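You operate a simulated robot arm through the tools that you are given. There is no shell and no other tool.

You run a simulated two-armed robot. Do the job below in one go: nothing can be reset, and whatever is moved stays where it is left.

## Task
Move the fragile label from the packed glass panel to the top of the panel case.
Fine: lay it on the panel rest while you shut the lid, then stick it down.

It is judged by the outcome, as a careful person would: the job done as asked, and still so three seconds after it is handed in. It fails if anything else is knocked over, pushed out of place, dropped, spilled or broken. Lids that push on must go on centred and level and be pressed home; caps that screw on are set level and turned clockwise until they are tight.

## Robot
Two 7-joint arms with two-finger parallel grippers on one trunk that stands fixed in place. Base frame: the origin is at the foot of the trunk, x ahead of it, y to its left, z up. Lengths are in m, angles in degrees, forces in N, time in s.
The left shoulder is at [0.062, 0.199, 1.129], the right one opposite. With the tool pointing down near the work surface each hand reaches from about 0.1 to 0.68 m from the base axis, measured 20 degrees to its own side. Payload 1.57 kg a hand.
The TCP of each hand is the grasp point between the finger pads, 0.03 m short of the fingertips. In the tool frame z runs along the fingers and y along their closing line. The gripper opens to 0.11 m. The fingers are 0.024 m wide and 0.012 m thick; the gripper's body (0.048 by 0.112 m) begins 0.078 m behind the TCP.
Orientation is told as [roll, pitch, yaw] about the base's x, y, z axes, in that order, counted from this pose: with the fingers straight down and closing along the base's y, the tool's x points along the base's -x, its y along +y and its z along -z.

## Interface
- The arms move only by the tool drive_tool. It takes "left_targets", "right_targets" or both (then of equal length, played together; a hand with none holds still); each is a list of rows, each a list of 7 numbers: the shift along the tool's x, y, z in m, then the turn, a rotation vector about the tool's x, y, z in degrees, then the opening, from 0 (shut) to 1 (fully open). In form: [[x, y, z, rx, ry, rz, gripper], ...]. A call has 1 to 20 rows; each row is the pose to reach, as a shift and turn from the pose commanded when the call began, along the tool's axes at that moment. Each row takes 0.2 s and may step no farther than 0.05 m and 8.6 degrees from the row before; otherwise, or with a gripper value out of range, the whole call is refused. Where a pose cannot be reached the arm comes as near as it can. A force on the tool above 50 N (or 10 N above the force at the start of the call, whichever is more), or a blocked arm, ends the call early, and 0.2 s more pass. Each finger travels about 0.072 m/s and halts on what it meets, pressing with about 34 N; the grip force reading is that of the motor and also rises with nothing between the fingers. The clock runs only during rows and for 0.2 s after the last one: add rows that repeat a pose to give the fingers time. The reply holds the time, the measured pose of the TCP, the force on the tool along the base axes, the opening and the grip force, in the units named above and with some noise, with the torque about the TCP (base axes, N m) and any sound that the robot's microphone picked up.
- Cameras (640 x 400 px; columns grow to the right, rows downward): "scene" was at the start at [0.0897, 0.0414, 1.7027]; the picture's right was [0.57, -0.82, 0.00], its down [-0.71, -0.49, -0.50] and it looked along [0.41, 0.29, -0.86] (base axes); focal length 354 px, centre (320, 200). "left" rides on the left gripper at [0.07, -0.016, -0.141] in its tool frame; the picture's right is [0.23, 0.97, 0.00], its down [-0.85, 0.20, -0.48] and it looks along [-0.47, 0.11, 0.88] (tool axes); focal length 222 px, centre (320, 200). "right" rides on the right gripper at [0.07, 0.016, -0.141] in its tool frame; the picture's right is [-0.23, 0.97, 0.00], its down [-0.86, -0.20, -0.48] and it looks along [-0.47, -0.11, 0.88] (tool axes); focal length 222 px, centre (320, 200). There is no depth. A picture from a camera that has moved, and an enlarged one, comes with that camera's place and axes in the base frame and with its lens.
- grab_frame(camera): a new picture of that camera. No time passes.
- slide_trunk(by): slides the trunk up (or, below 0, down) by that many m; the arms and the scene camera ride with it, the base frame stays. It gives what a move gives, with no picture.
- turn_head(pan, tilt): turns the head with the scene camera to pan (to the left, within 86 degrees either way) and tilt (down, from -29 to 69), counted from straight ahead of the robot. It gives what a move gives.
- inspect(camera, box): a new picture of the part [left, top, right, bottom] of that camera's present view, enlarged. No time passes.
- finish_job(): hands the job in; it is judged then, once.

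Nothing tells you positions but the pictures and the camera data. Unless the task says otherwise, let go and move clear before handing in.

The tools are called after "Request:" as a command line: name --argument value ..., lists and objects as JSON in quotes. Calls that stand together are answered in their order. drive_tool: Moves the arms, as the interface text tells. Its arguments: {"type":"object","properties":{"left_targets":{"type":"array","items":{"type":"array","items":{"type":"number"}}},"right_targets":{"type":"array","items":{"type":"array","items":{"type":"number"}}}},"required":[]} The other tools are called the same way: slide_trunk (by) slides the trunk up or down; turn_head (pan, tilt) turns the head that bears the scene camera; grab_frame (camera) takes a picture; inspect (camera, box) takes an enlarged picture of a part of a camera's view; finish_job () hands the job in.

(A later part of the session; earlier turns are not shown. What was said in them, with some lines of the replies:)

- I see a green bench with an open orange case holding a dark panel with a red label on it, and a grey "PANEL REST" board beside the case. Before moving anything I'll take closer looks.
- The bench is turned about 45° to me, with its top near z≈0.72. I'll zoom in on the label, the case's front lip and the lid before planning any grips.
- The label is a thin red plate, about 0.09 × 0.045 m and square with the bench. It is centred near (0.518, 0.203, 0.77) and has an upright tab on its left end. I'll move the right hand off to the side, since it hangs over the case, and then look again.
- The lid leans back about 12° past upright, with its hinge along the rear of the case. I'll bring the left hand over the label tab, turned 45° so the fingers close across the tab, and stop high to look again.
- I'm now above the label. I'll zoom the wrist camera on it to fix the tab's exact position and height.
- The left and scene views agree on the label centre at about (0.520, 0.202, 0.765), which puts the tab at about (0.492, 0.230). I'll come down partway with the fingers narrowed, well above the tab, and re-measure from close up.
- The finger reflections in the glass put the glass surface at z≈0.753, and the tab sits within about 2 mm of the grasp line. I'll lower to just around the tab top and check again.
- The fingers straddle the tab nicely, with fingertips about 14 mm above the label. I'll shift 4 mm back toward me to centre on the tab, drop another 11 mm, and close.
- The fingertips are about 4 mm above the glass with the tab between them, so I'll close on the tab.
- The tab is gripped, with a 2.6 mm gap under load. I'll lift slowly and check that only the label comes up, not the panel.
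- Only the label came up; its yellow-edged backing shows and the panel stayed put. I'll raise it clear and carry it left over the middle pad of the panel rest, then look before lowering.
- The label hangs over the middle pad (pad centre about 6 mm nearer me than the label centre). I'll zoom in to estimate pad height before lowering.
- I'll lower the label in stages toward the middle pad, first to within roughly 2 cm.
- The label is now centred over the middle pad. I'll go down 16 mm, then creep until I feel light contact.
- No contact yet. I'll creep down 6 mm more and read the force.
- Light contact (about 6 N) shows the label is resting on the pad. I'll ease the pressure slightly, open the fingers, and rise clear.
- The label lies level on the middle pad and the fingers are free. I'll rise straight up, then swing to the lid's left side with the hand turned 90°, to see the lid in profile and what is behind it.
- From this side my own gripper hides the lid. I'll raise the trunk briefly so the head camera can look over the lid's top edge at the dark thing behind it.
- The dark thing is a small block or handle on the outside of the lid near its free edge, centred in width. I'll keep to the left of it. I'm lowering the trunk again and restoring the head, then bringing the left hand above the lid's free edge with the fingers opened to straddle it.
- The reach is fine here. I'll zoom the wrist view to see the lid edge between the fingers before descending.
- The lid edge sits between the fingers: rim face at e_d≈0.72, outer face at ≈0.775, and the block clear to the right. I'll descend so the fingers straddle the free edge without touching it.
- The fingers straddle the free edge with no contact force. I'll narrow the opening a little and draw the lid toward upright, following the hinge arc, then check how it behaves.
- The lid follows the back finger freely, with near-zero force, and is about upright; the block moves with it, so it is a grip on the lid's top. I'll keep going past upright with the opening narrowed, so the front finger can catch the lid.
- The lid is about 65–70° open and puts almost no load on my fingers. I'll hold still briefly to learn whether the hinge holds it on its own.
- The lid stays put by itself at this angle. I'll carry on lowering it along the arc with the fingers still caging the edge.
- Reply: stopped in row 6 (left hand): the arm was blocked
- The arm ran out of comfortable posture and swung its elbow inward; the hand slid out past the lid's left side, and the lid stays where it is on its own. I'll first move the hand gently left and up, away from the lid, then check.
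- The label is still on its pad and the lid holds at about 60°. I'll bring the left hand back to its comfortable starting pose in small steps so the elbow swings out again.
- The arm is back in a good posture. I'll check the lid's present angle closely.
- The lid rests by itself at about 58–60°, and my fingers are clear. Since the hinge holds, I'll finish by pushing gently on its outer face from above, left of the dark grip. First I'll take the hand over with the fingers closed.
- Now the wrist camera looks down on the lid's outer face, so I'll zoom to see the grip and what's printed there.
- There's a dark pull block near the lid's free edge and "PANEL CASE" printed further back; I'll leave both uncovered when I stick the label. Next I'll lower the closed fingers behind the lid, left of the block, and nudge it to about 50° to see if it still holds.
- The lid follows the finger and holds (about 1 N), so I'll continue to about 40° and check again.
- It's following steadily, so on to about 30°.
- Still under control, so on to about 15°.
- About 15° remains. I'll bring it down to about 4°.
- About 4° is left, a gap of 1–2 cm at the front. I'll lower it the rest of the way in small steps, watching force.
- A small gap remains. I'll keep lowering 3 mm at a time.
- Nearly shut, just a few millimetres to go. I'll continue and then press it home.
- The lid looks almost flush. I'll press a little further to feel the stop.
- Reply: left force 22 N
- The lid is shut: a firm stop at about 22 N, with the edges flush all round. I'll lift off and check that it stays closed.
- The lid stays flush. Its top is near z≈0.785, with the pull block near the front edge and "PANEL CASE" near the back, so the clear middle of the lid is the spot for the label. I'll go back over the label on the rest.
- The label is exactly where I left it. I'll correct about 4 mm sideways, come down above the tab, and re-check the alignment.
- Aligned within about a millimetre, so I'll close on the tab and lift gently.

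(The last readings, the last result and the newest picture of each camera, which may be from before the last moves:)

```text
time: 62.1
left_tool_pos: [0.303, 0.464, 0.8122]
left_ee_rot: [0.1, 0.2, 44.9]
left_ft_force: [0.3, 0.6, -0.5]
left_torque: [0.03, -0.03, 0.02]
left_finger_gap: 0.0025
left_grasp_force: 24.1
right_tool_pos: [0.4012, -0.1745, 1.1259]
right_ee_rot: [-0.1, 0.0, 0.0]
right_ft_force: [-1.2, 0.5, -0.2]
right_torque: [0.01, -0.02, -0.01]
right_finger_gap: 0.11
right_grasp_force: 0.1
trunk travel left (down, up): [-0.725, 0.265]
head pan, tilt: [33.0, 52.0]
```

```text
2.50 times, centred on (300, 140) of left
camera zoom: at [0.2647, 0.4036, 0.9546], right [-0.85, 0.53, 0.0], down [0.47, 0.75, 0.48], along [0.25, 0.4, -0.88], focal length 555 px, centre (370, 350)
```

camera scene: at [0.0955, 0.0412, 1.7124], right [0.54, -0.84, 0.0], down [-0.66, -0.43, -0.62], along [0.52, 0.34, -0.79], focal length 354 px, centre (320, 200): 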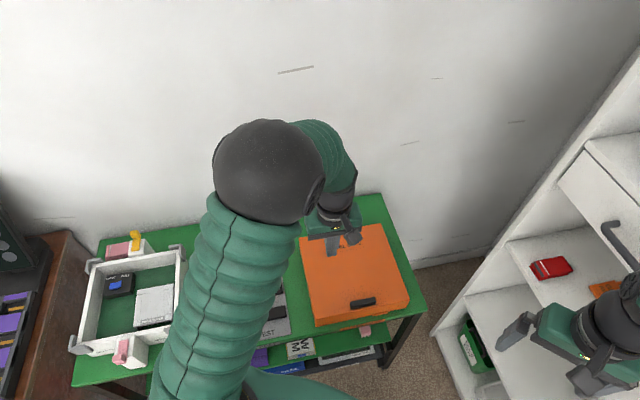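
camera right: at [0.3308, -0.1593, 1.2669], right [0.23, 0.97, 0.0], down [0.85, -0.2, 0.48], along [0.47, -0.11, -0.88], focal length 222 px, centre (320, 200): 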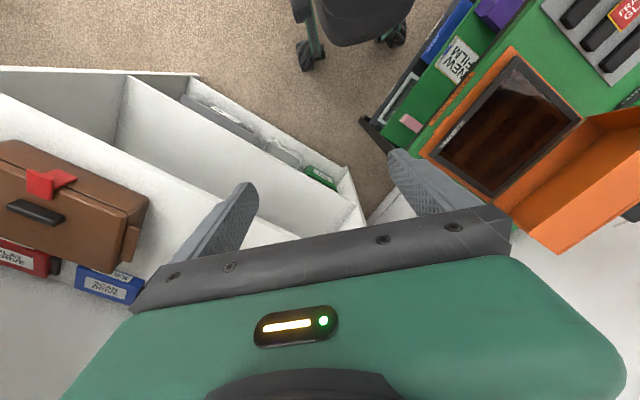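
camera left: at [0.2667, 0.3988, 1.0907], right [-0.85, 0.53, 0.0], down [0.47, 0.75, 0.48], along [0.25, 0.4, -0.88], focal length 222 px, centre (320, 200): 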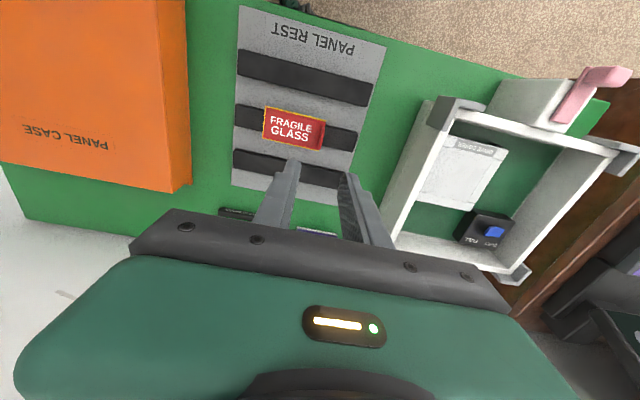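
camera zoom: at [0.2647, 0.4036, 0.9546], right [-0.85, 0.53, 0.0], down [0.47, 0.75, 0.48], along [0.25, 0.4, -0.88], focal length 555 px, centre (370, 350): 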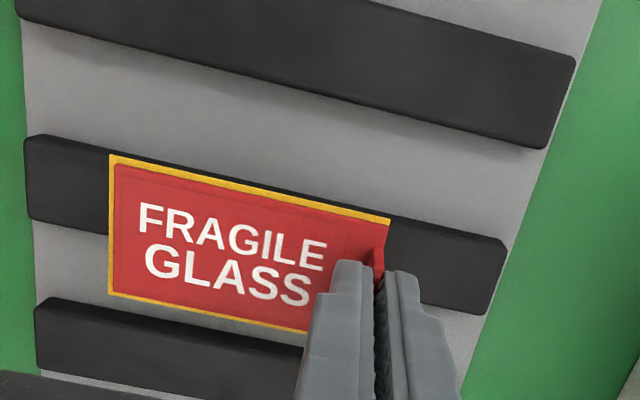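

The label is gripped and lifted. I'll raise it and carry it over the middle of the closed lid.

Request:
drive_tool --left_targets '[[0, 0, -0.03, 0, 0, 0, 0], [0, 0, -0.06, 0, 0, 0, 0], [0, -0.015, -0.09, 0, 0, 0, 0], [0.001, -0.05, -0.095, 0, 0, 0, 0], [0.002, -0.085, -0.095, 0, 0, 0, 0], [0.003, -0.12, -0.095, 0, 0, 0, 0], [0.004, -0.155, -0.095, 0, 0, 0, 0], [0.005, -0.19, -0.095, 0, 0, 0, 0], [0.006, -0.225, -0.095, 0, 0, 0, 0], [0.006, -0.26, -0.095, 0, 0, 0, 0], [0.006, -0.285, -0.095, 0, 0, 0, 0], [0.006, -0.2978, -0.095, 0, 0, 0, 0], [0.006, -0.2978, -0.095, 0, 0, 0, 0]]'

Request:
grab_frame --camera "left"

Request:
inspect --camera "right" --box '[400, 30, 600, 210]'

Request:
inspect --camera "scene" --box '[290, 200, 420, 340]'

```text
time: 64.9
left_tool_pos: [0.5086, 0.2495, 0.9069]
left_ee_rot: [0.1, 0.2, 45.0]
left_ft_force: [-0.2, 0.0, 0.2]
left_torque: [-0.01, -0.03, 0.01]
left_finger_gap: 0.0025
left_grasp_force: 23.8
right_tool_pos: [0.401, -0.1749, 1.1259]
right_ee_rot: [-0.1, -0.1, 0.0]
right_ft_force: [0.3, 0.2, 0.7]
right_torque: [0.01, 0.01, 0.02]
right_finger_gap: 0.11
right_grasp_force: 0.0
trunk travel left (down, up): [-0.725, 0.265]
head pan, tilt: [33.0, 52.0]
```

```text
taken
camera left: at [0.4708, 0.1884, 1.0492], right [-0.85, 0.53, 0.0], down [0.47, 0.75, 0.48], along [0.25, 0.41, -0.88], focal length 222 px, centre (320, 200)
```

left: 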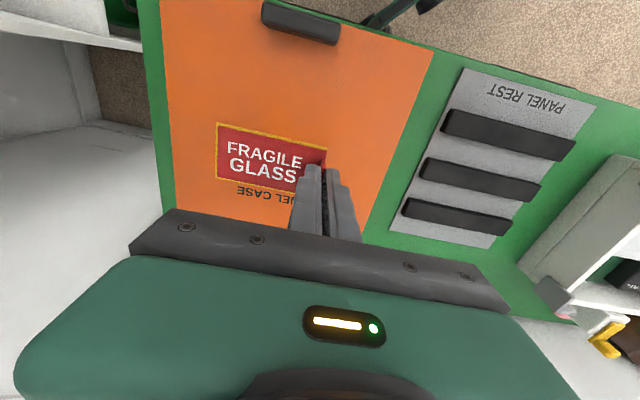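

```text
2.22 times, centred on (500, 120) of right
camera zoom: at [0.3311, -0.1606, 1.2669], right [0.23, 0.97, 0.0], down [0.85, -0.2, 0.48], along [0.47, -0.11, -0.88], focal length 494 px, centre (-80, 378)
```

zoom: 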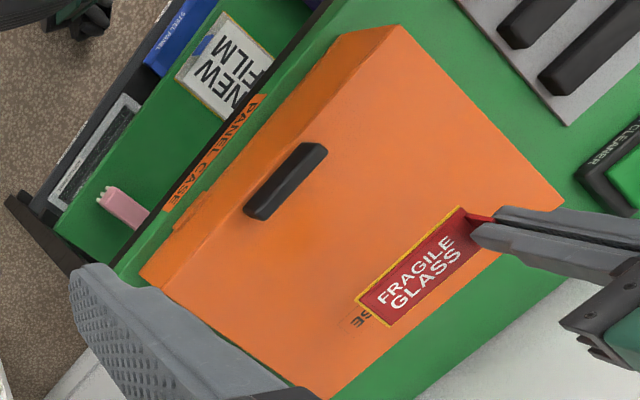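

```text
2.86 times, centred on (355, 270) of scene
camera zoom: at [0.0984, 0.0417, 1.7123], right [0.54, -0.84, 0.0], down [-0.66, -0.43, -0.61], along [0.51, 0.34, -0.79], focal length 1012 px, centre (220, 0)
```

zoom: 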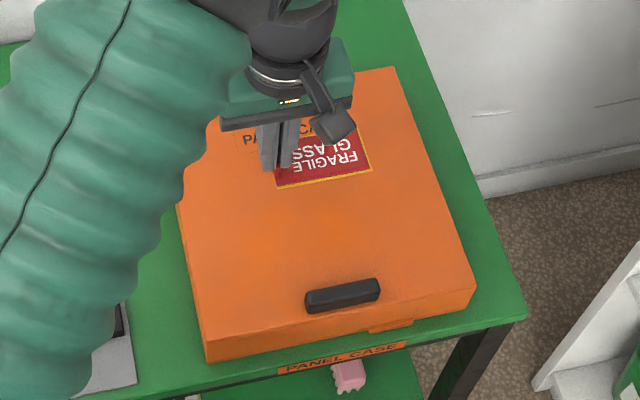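

The label hangs over the clear area (it looks further back only by parallax). I'll lower it to about 1 cm above the lid and check the placement.

Request:
drive_tool --left_targets '[[0, 0, 0.02, 0, 0, 0, 0], [0, 0, 0.04, 0, 0, 0, 0], [0, 0, 0.06, 0, 0, 0, 0], [0, 0, 0.074, 0, 0, 0, 0], [0, 0, 0.074, 0, 0, 0, 0]]'

Request:
grab_frame --camera "left"

Request:
inspect --camera "right" --box '[400, 30, 600, 210]'

Request:
inspect --camera "scene" --box '[290, 200, 420, 340]'

```text
time: 66.1
left_tool_pos: [0.5088, 0.2501, 0.8326]
left_ee_rot: [0.1, 0.1, 44.9]
left_ft_force: [0.8, 0.6, 0.2]
left_torque: [-0.03, 0.01, -0.01]
left_finger_gap: 0.0025
left_grasp_force: 23.5
right_tool_pos: [0.4011, -0.1761, 1.1252]
right_ee_rot: [0.0, -0.1, 0.0]
right_ft_force: [-0.5, 0.3, 0.8]
right_torque: [-0.03, 0.0, -0.04]
right_finger_gap: 0.1101
right_grasp_force: 0.2
trunk travel left (down, up): [-0.725, 0.265]
head pan, tilt: [33.0, 52.0]
```

```text
taken
camera left: at [0.4713, 0.1892, 0.9751], right [-0.85, 0.53, 0.0], down [0.47, 0.75, 0.48], along [0.25, 0.41, -0.88], focal length 222 px, centre (320, 200)
```

left: 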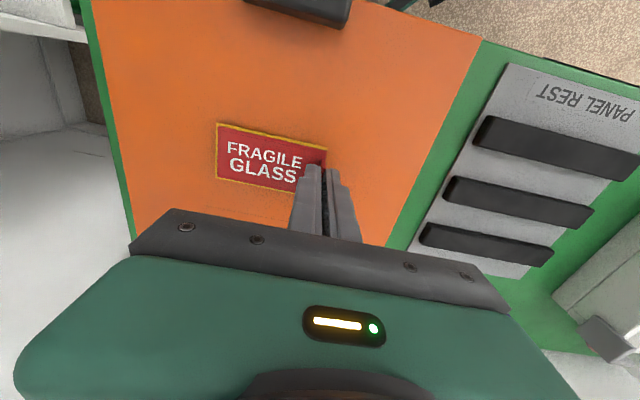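

```text
2.22 times, centred on (500, 120) of right
camera zoom: at [0.3311, -0.1606, 1.2669], right [0.23, 0.97, 0.0], down [0.85, -0.2, 0.48], along [0.47, -0.11, -0.88], focal length 494 px, centre (-80, 378)
```

zoom: 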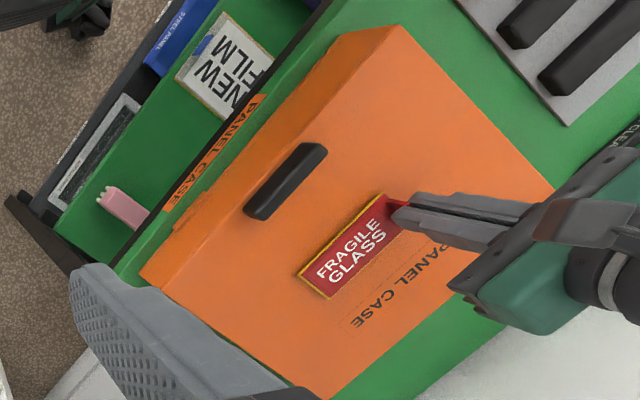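

```text
2.86 times, centred on (355, 270) of scene
camera zoom: at [0.0984, 0.0418, 1.7123], right [0.54, -0.84, 0.0], down [-0.66, -0.43, -0.61], along [0.51, 0.34, -0.79], focal length 1012 px, centre (220, 0)
```

zoom: 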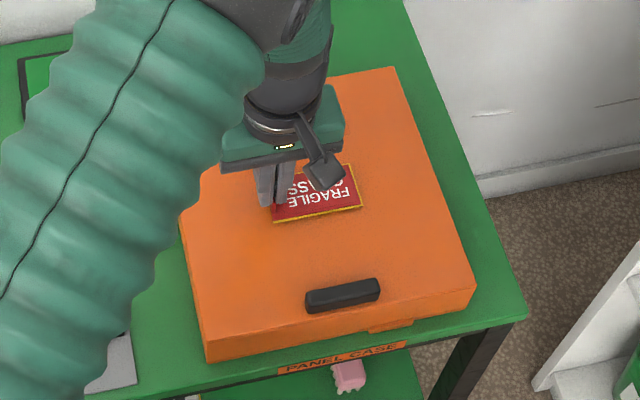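

Placement looks central and square. I'll creep down to contact.

Request:
drive_tool --left_targets '[[0, 0, 0.004, 0, 0, 0, 0], [0, 0, 0.008, 0, 0, 0, 0], [0, 0, 0.01, 0, 0, 0, 0], [0, 0, 0.01, 0, 0, 0, 0]]'

Request:
inspect --camera "right" --box '[460, 70, 580, 180]'

```text
time: 67.1
left_tool_pos: [0.5097, 0.2496, 0.8243]
left_ee_rot: [-0.1, 0.0, 45.0]
left_ft_force: [-1.0, 2.1, 17.8]
left_torque: [0.06, -0.02, 0.02]
left_finger_gap: 0.0024
left_grasp_force: 23.7
right_tool_pos: [0.3999, -0.1763, 1.1254]
right_ee_rot: [0.0, -0.1, 0.0]
right_ft_force: [0.6, -0.5, -0.5]
right_torque: [0.01, 0.02, 0.04]
right_finger_gap: 0.1101
right_grasp_force: 0.1
trunk travel left (down, up): [-0.725, 0.265]
head pan, tilt: [33.0, 52.0]
```

```text
3.64 times, centred on (520, 125) of right
camera zoom: at [0.3297, -0.1613, 1.2674], right [0.23, 0.97, 0.0], down [0.85, -0.2, 0.48], along [0.47, -0.11, -0.88], focal length 808 px, centre (-407, 473)
```

zoom: 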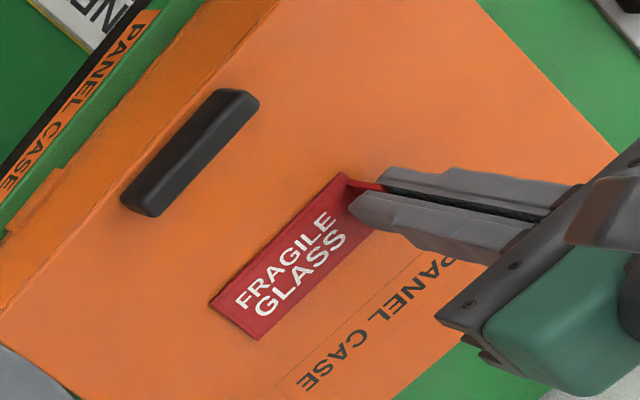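

Contact at about 18 N, and the yellow backing edge has vanished, so the label has stuck flush. I'll ease the pressure a touch and open the fingers without pulling.

Request:
drive_tool --left_targets '[[0, 0, 0, 0, 0, 0, 0], [0, 0, -0.001, 0, 0, 0, 0], [0, 0, -0.0015, 0, 0, 0, 0.1], [0, 0, -0.0015, 0, 0, 0, 0.2], [0, 0, -0.0015, 0, 0, 0, 0.25], [0, 0, -0.0015, 0, 0, 0, 0.25]]'

Request:
inspect --camera "left" --box '[200, 60, 400, 220]'

Request:
inspect --camera "right" --box '[460, 70, 580, 180]'

```text
time: 68.5
left_tool_pos: [0.5102, 0.2497, 0.8244]
left_ee_rot: [0.1, 0.2, 44.9]
left_ft_force: [-0.5, 0.6, 0.3]
left_torque: [0.01, -0.02, 0.01]
left_finger_gap: 0.0272
left_grasp_force: 0.0
right_tool_pos: [0.402, -0.1773, 1.1257]
right_ee_rot: [0.0, -0.1, 0.0]
right_ft_force: [-0.4, 1.3, 1.2]
right_torque: [0.0, -0.02, 0.03]
right_finger_gap: 0.11
right_grasp_force: 0.1
trunk travel left (down, up): [-0.725, 0.265]
head pan, tilt: [33.0, 52.0]
```

```text
2.50 times, centred on (300, 140) of left
camera zoom: at [0.4719, 0.1885, 0.9668], right [-0.85, 0.53, 0.0], down [0.47, 0.75, 0.48], along [0.25, 0.41, -0.88], focal length 555 px, centre (370, 350)
```

zoom: 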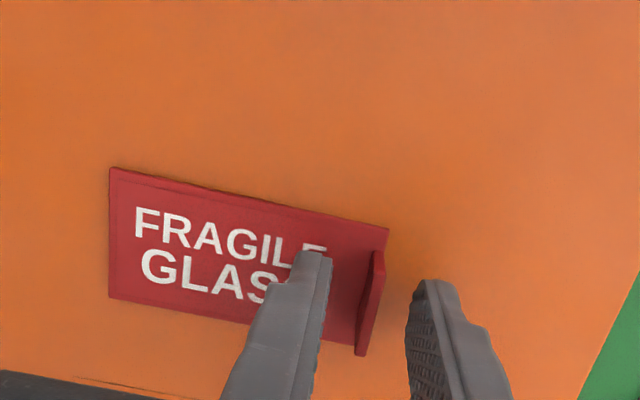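

```text
3.64 times, centred on (520, 125) of right
camera zoom: at [0.3315, -0.1606, 1.2668], right [0.23, 0.97, 0.0], down [0.85, -0.2, 0.48], along [0.47, -0.11, -0.88], focal length 808 px, centre (-407, 473)
```

zoom: 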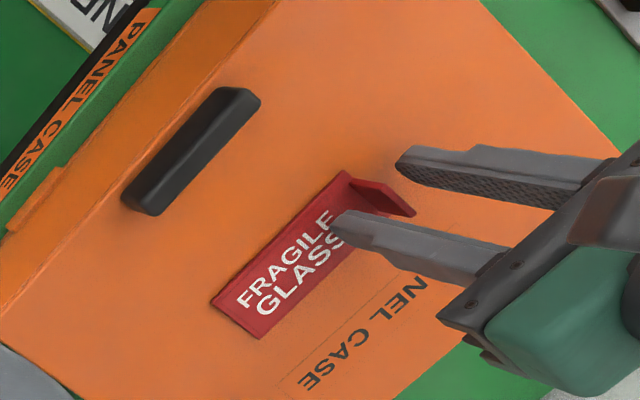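

The label is stuck square in the middle of the lid and my fingers are free. I'll rise straight up and move clear.

Request:
drive_tool --left_targets '[[0, 0, -0.015, 0, 0, 0, 0.25], [0, 0, -0.04, 0, 0, 0, 0.25], [0, 0, -0.08, 0, 0, 0, 0.25], [0, 0, -0.12, 0, 0, 0, 0.25], [0, 0, -0.16, 0, 0, 0, 0.25], [0, 0, -0.2, 0, 0, 0, 0.25], [0.01, 0.03, -0.24, 0, 0, 0, 0.25], [0.015, 0.07, -0.27, 0, 0, 0, 0.25], [0.015, 0.11, -0.3, 0, 0, 0, 0.25], [0.015, 0.15, -0.32, 0, 0, 0, 0.25], [0.015, 0.19, -0.33, 0, 0, 0, 0.25], [0.015, 0.23, -0.33, 0, 0, 0, 0.25]]'

Request:
grab_frame --camera "scene"

Request:
inspect --camera "scene" --box '[280, 190, 430, 340]'

Request:
inspect --camera "right" --box '[400, 30, 600, 210]'

Request:
grab_frame --camera "left"

```text
refused: row 7 steps farther than a row can; nothing moved
```

```text
taken
camera scene: at [0.0989, 0.0417, 1.7122], right [0.54, -0.84, 0.0], down [-0.66, -0.43, -0.61], along [0.51, 0.34, -0.79], focal length 354 px, centre (320, 200)
```

scene: 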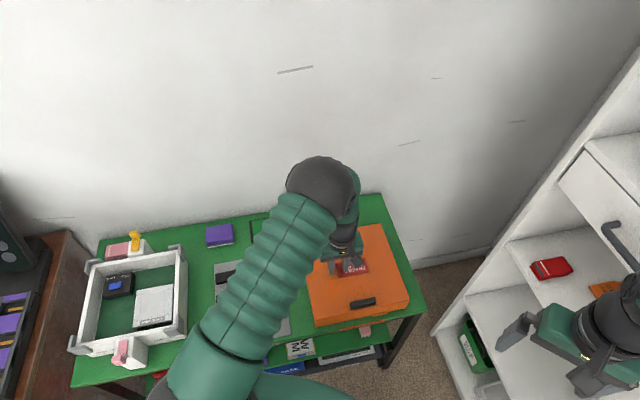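

```text
2.67 times, centred on (355, 265) of scene
camera zoom: at [0.0989, 0.0417, 1.7122], right [0.54, -0.84, 0.0], down [-0.66, -0.43, -0.61], along [0.51, 0.34, -0.79], focal length 945 px, centre (227, 27)
```

zoom: 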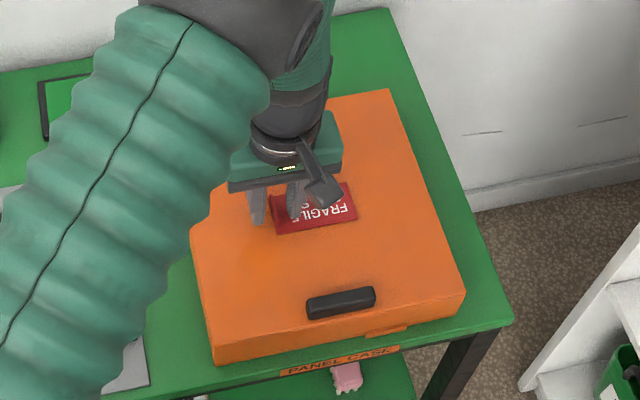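

```text
2.22 times, centred on (500, 120) of right
camera zoom: at [0.3315, -0.1606, 1.2668], right [0.23, 0.97, 0.0], down [0.85, -0.2, 0.48], along [0.47, -0.11, -0.88], focal length 494 px, centre (-80, 378)
```

zoom: 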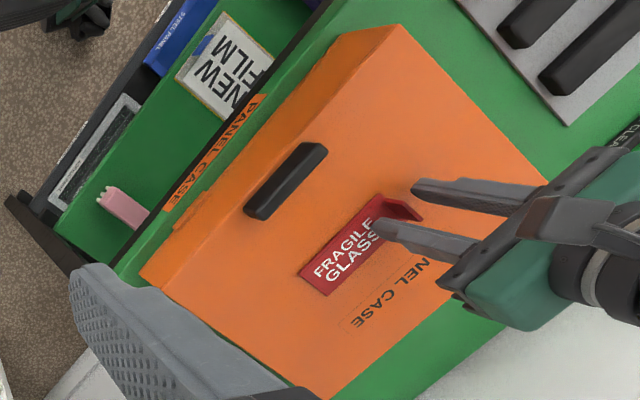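

```text
taken
camera left: at [0.4719, 0.1885, 0.9668], right [-0.85, 0.53, 0.0], down [0.47, 0.75, 0.48], along [0.25, 0.41, -0.88], focal length 222 px, centre (320, 200)
```

left: 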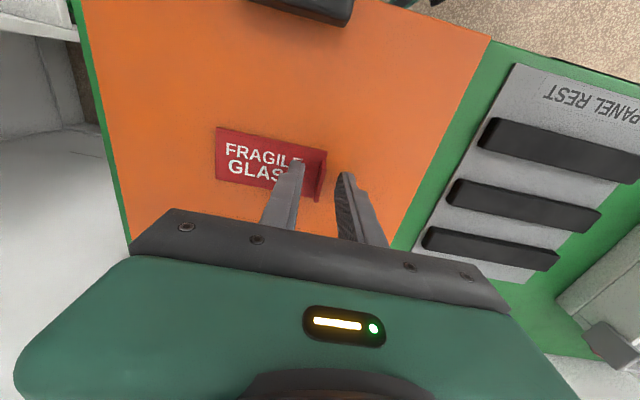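

One step was too long, so nothing moved and the hand is still open around the tab. I'll repeat the retreat with shorter steps.

Request:
drive_tool --left_targets '[[0, 0, -0.015, 0, 0, 0, 0.25], [0, 0, -0.04, 0, 0, 0, 0.25], [0, 0, -0.07, 0, 0, 0, 0.25], [0, 0, -0.1, 0, 0, 0, 0.25], [0, 0, -0.13, 0, 0, 0, 0.25], [0, 0, -0.16, 0, 0, 0, 0.25], [0, 0, -0.19, 0, 0, 0, 0.25], [0.005, 0.03, -0.21, 0, 0, 0, 0.25], [0.01, 0.06, -0.23, 0, 0, 0, 0.25], [0.015, 0.09, -0.25, 0, 0, 0, 0.25], [0.015, 0.12, -0.27, 0, 0, 0, 0.25], [0.015, 0.15, -0.29, 0, 0, 0, 0.25], [0.015, 0.18, -0.31, 0, 0, 0, 0.25], [0.015, 0.21, -0.32, 0, 0, 0, 0.25], [0.015, 0.24, -0.33, 0, 0, 0, 0.25]]'

Request:
grab_frame --camera "scene"

Request:
inspect --camera "scene" --box '[280, 190, 430, 340]'

Request:
inspect --camera "right" --box '[400, 30, 600, 210]'

Request:
grab_frame --camera "left"

```text
time: 71.7
left_tool_pos: [0.3308, 0.4108, 1.154]
left_ee_rot: [0.0, 0.3, 44.9]
left_ft_force: [0.4, 0.2, 0.1]
left_torque: [0.0, -0.03, 0.02]
left_finger_gap: 0.0274
left_grasp_force: 0.0
right_tool_pos: [0.4009, -0.1749, 1.1259]
right_ee_rot: [-0.1, -0.1, -0.1]
right_ft_force: [0.9, 0.1, 0.4]
right_torque: [-0.03, -0.02, 0.0]
right_finger_gap: 0.11
right_grasp_force: 0.0
trunk travel left (down, up): [-0.725, 0.265]
head pan, tilt: [33.0, 52.0]
```

```text
taken
camera scene: at [0.0958, 0.0433, 1.7124], right [0.54, -0.84, 0.0], down [-0.66, -0.43, -0.61], along [0.52, 0.33, -0.79], focal length 354 px, centre (320, 200)
```

scene: 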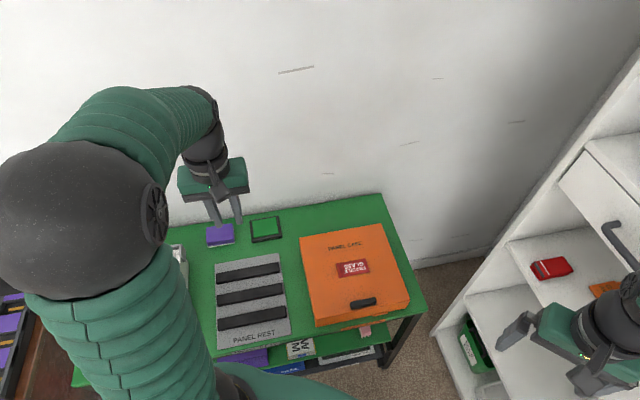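

```text
2.67 times, centred on (355, 265) of scene
camera zoom: at [0.0958, 0.0433, 1.7124], right [0.54, -0.84, 0.0], down [-0.66, -0.43, -0.61], along [0.52, 0.33, -0.79], focal length 945 px, centre (227, 27)
```

zoom: 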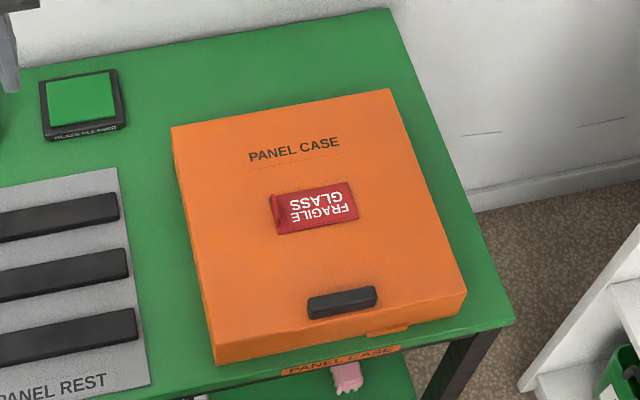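

```text
2.22 times, centred on (500, 120) of right
camera zoom: at [0.3303, -0.1594, 1.2673], right [0.23, 0.97, 0.0], down [0.85, -0.2, 0.48], along [0.47, -0.11, -0.88], focal length 494 px, centre (-80, 378)
```

zoom: 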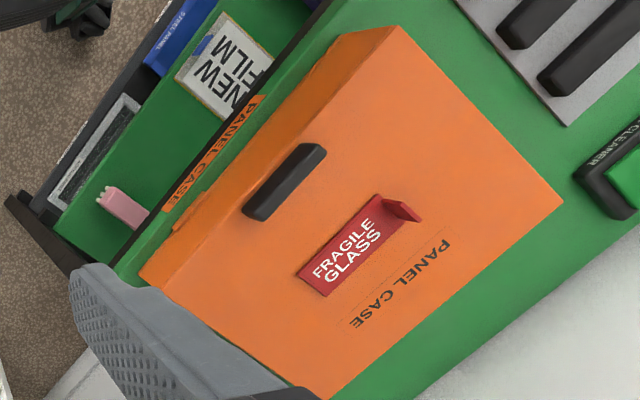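

```text
taken
camera left: at [0.2927, 0.3498, 1.296], right [-0.85, 0.53, 0.0], down [0.47, 0.75, 0.48], along [0.25, 0.4, -0.88], focal length 222 px, centre (320, 200)
```

left: 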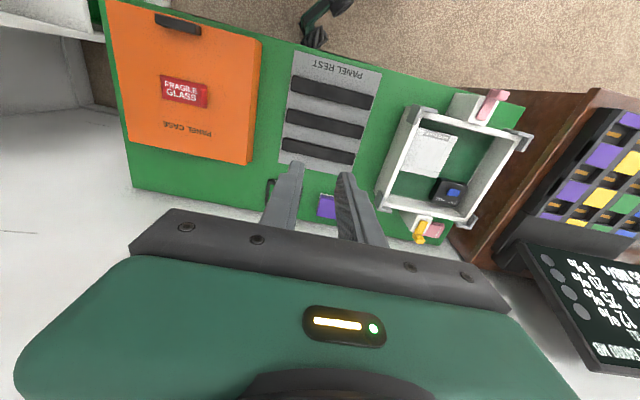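

The lid is shut flush and the label is stuck flat and square in the middle of it, clear of the pull block and the "PANEL CASE" print. The panel rest and everything else are where they were, and both hands are clear, so I'm handing in.

Request:
finish_job

```text
The job is handed in.
```

The fragile label is now stuck in the middle of the closed panel case lid, and the job is handed in. The glass panel stayed packed in the case throughout.

- **Label:** I lifted it off the panel by its tab and laid it on the middle pad of the panel rest while I shut the lid. Then I pressed it onto the lid with about 18 N. It lies flat and square, clear of the pull block at the front and the "PANEL CASE" print at the back.
- **Orientation:** the label text is upside down relative to "PANEL CASE". It sat the same way relative to the "GLASS PANEL" print on the panel, and I did not turn it.
- **Lid:** it closed to a firm stop at about 22 N, looked flush all round, and stayed shut after I let go.
- **One hitch:** partway through closing, the left arm was blocked and slid off the side of the lid. The lid held by itself and nothing was knocked. I then finished closing it by pushing gently from above.

In the final pictures nothing else on the bench had moved, and both hands were clear of the case.
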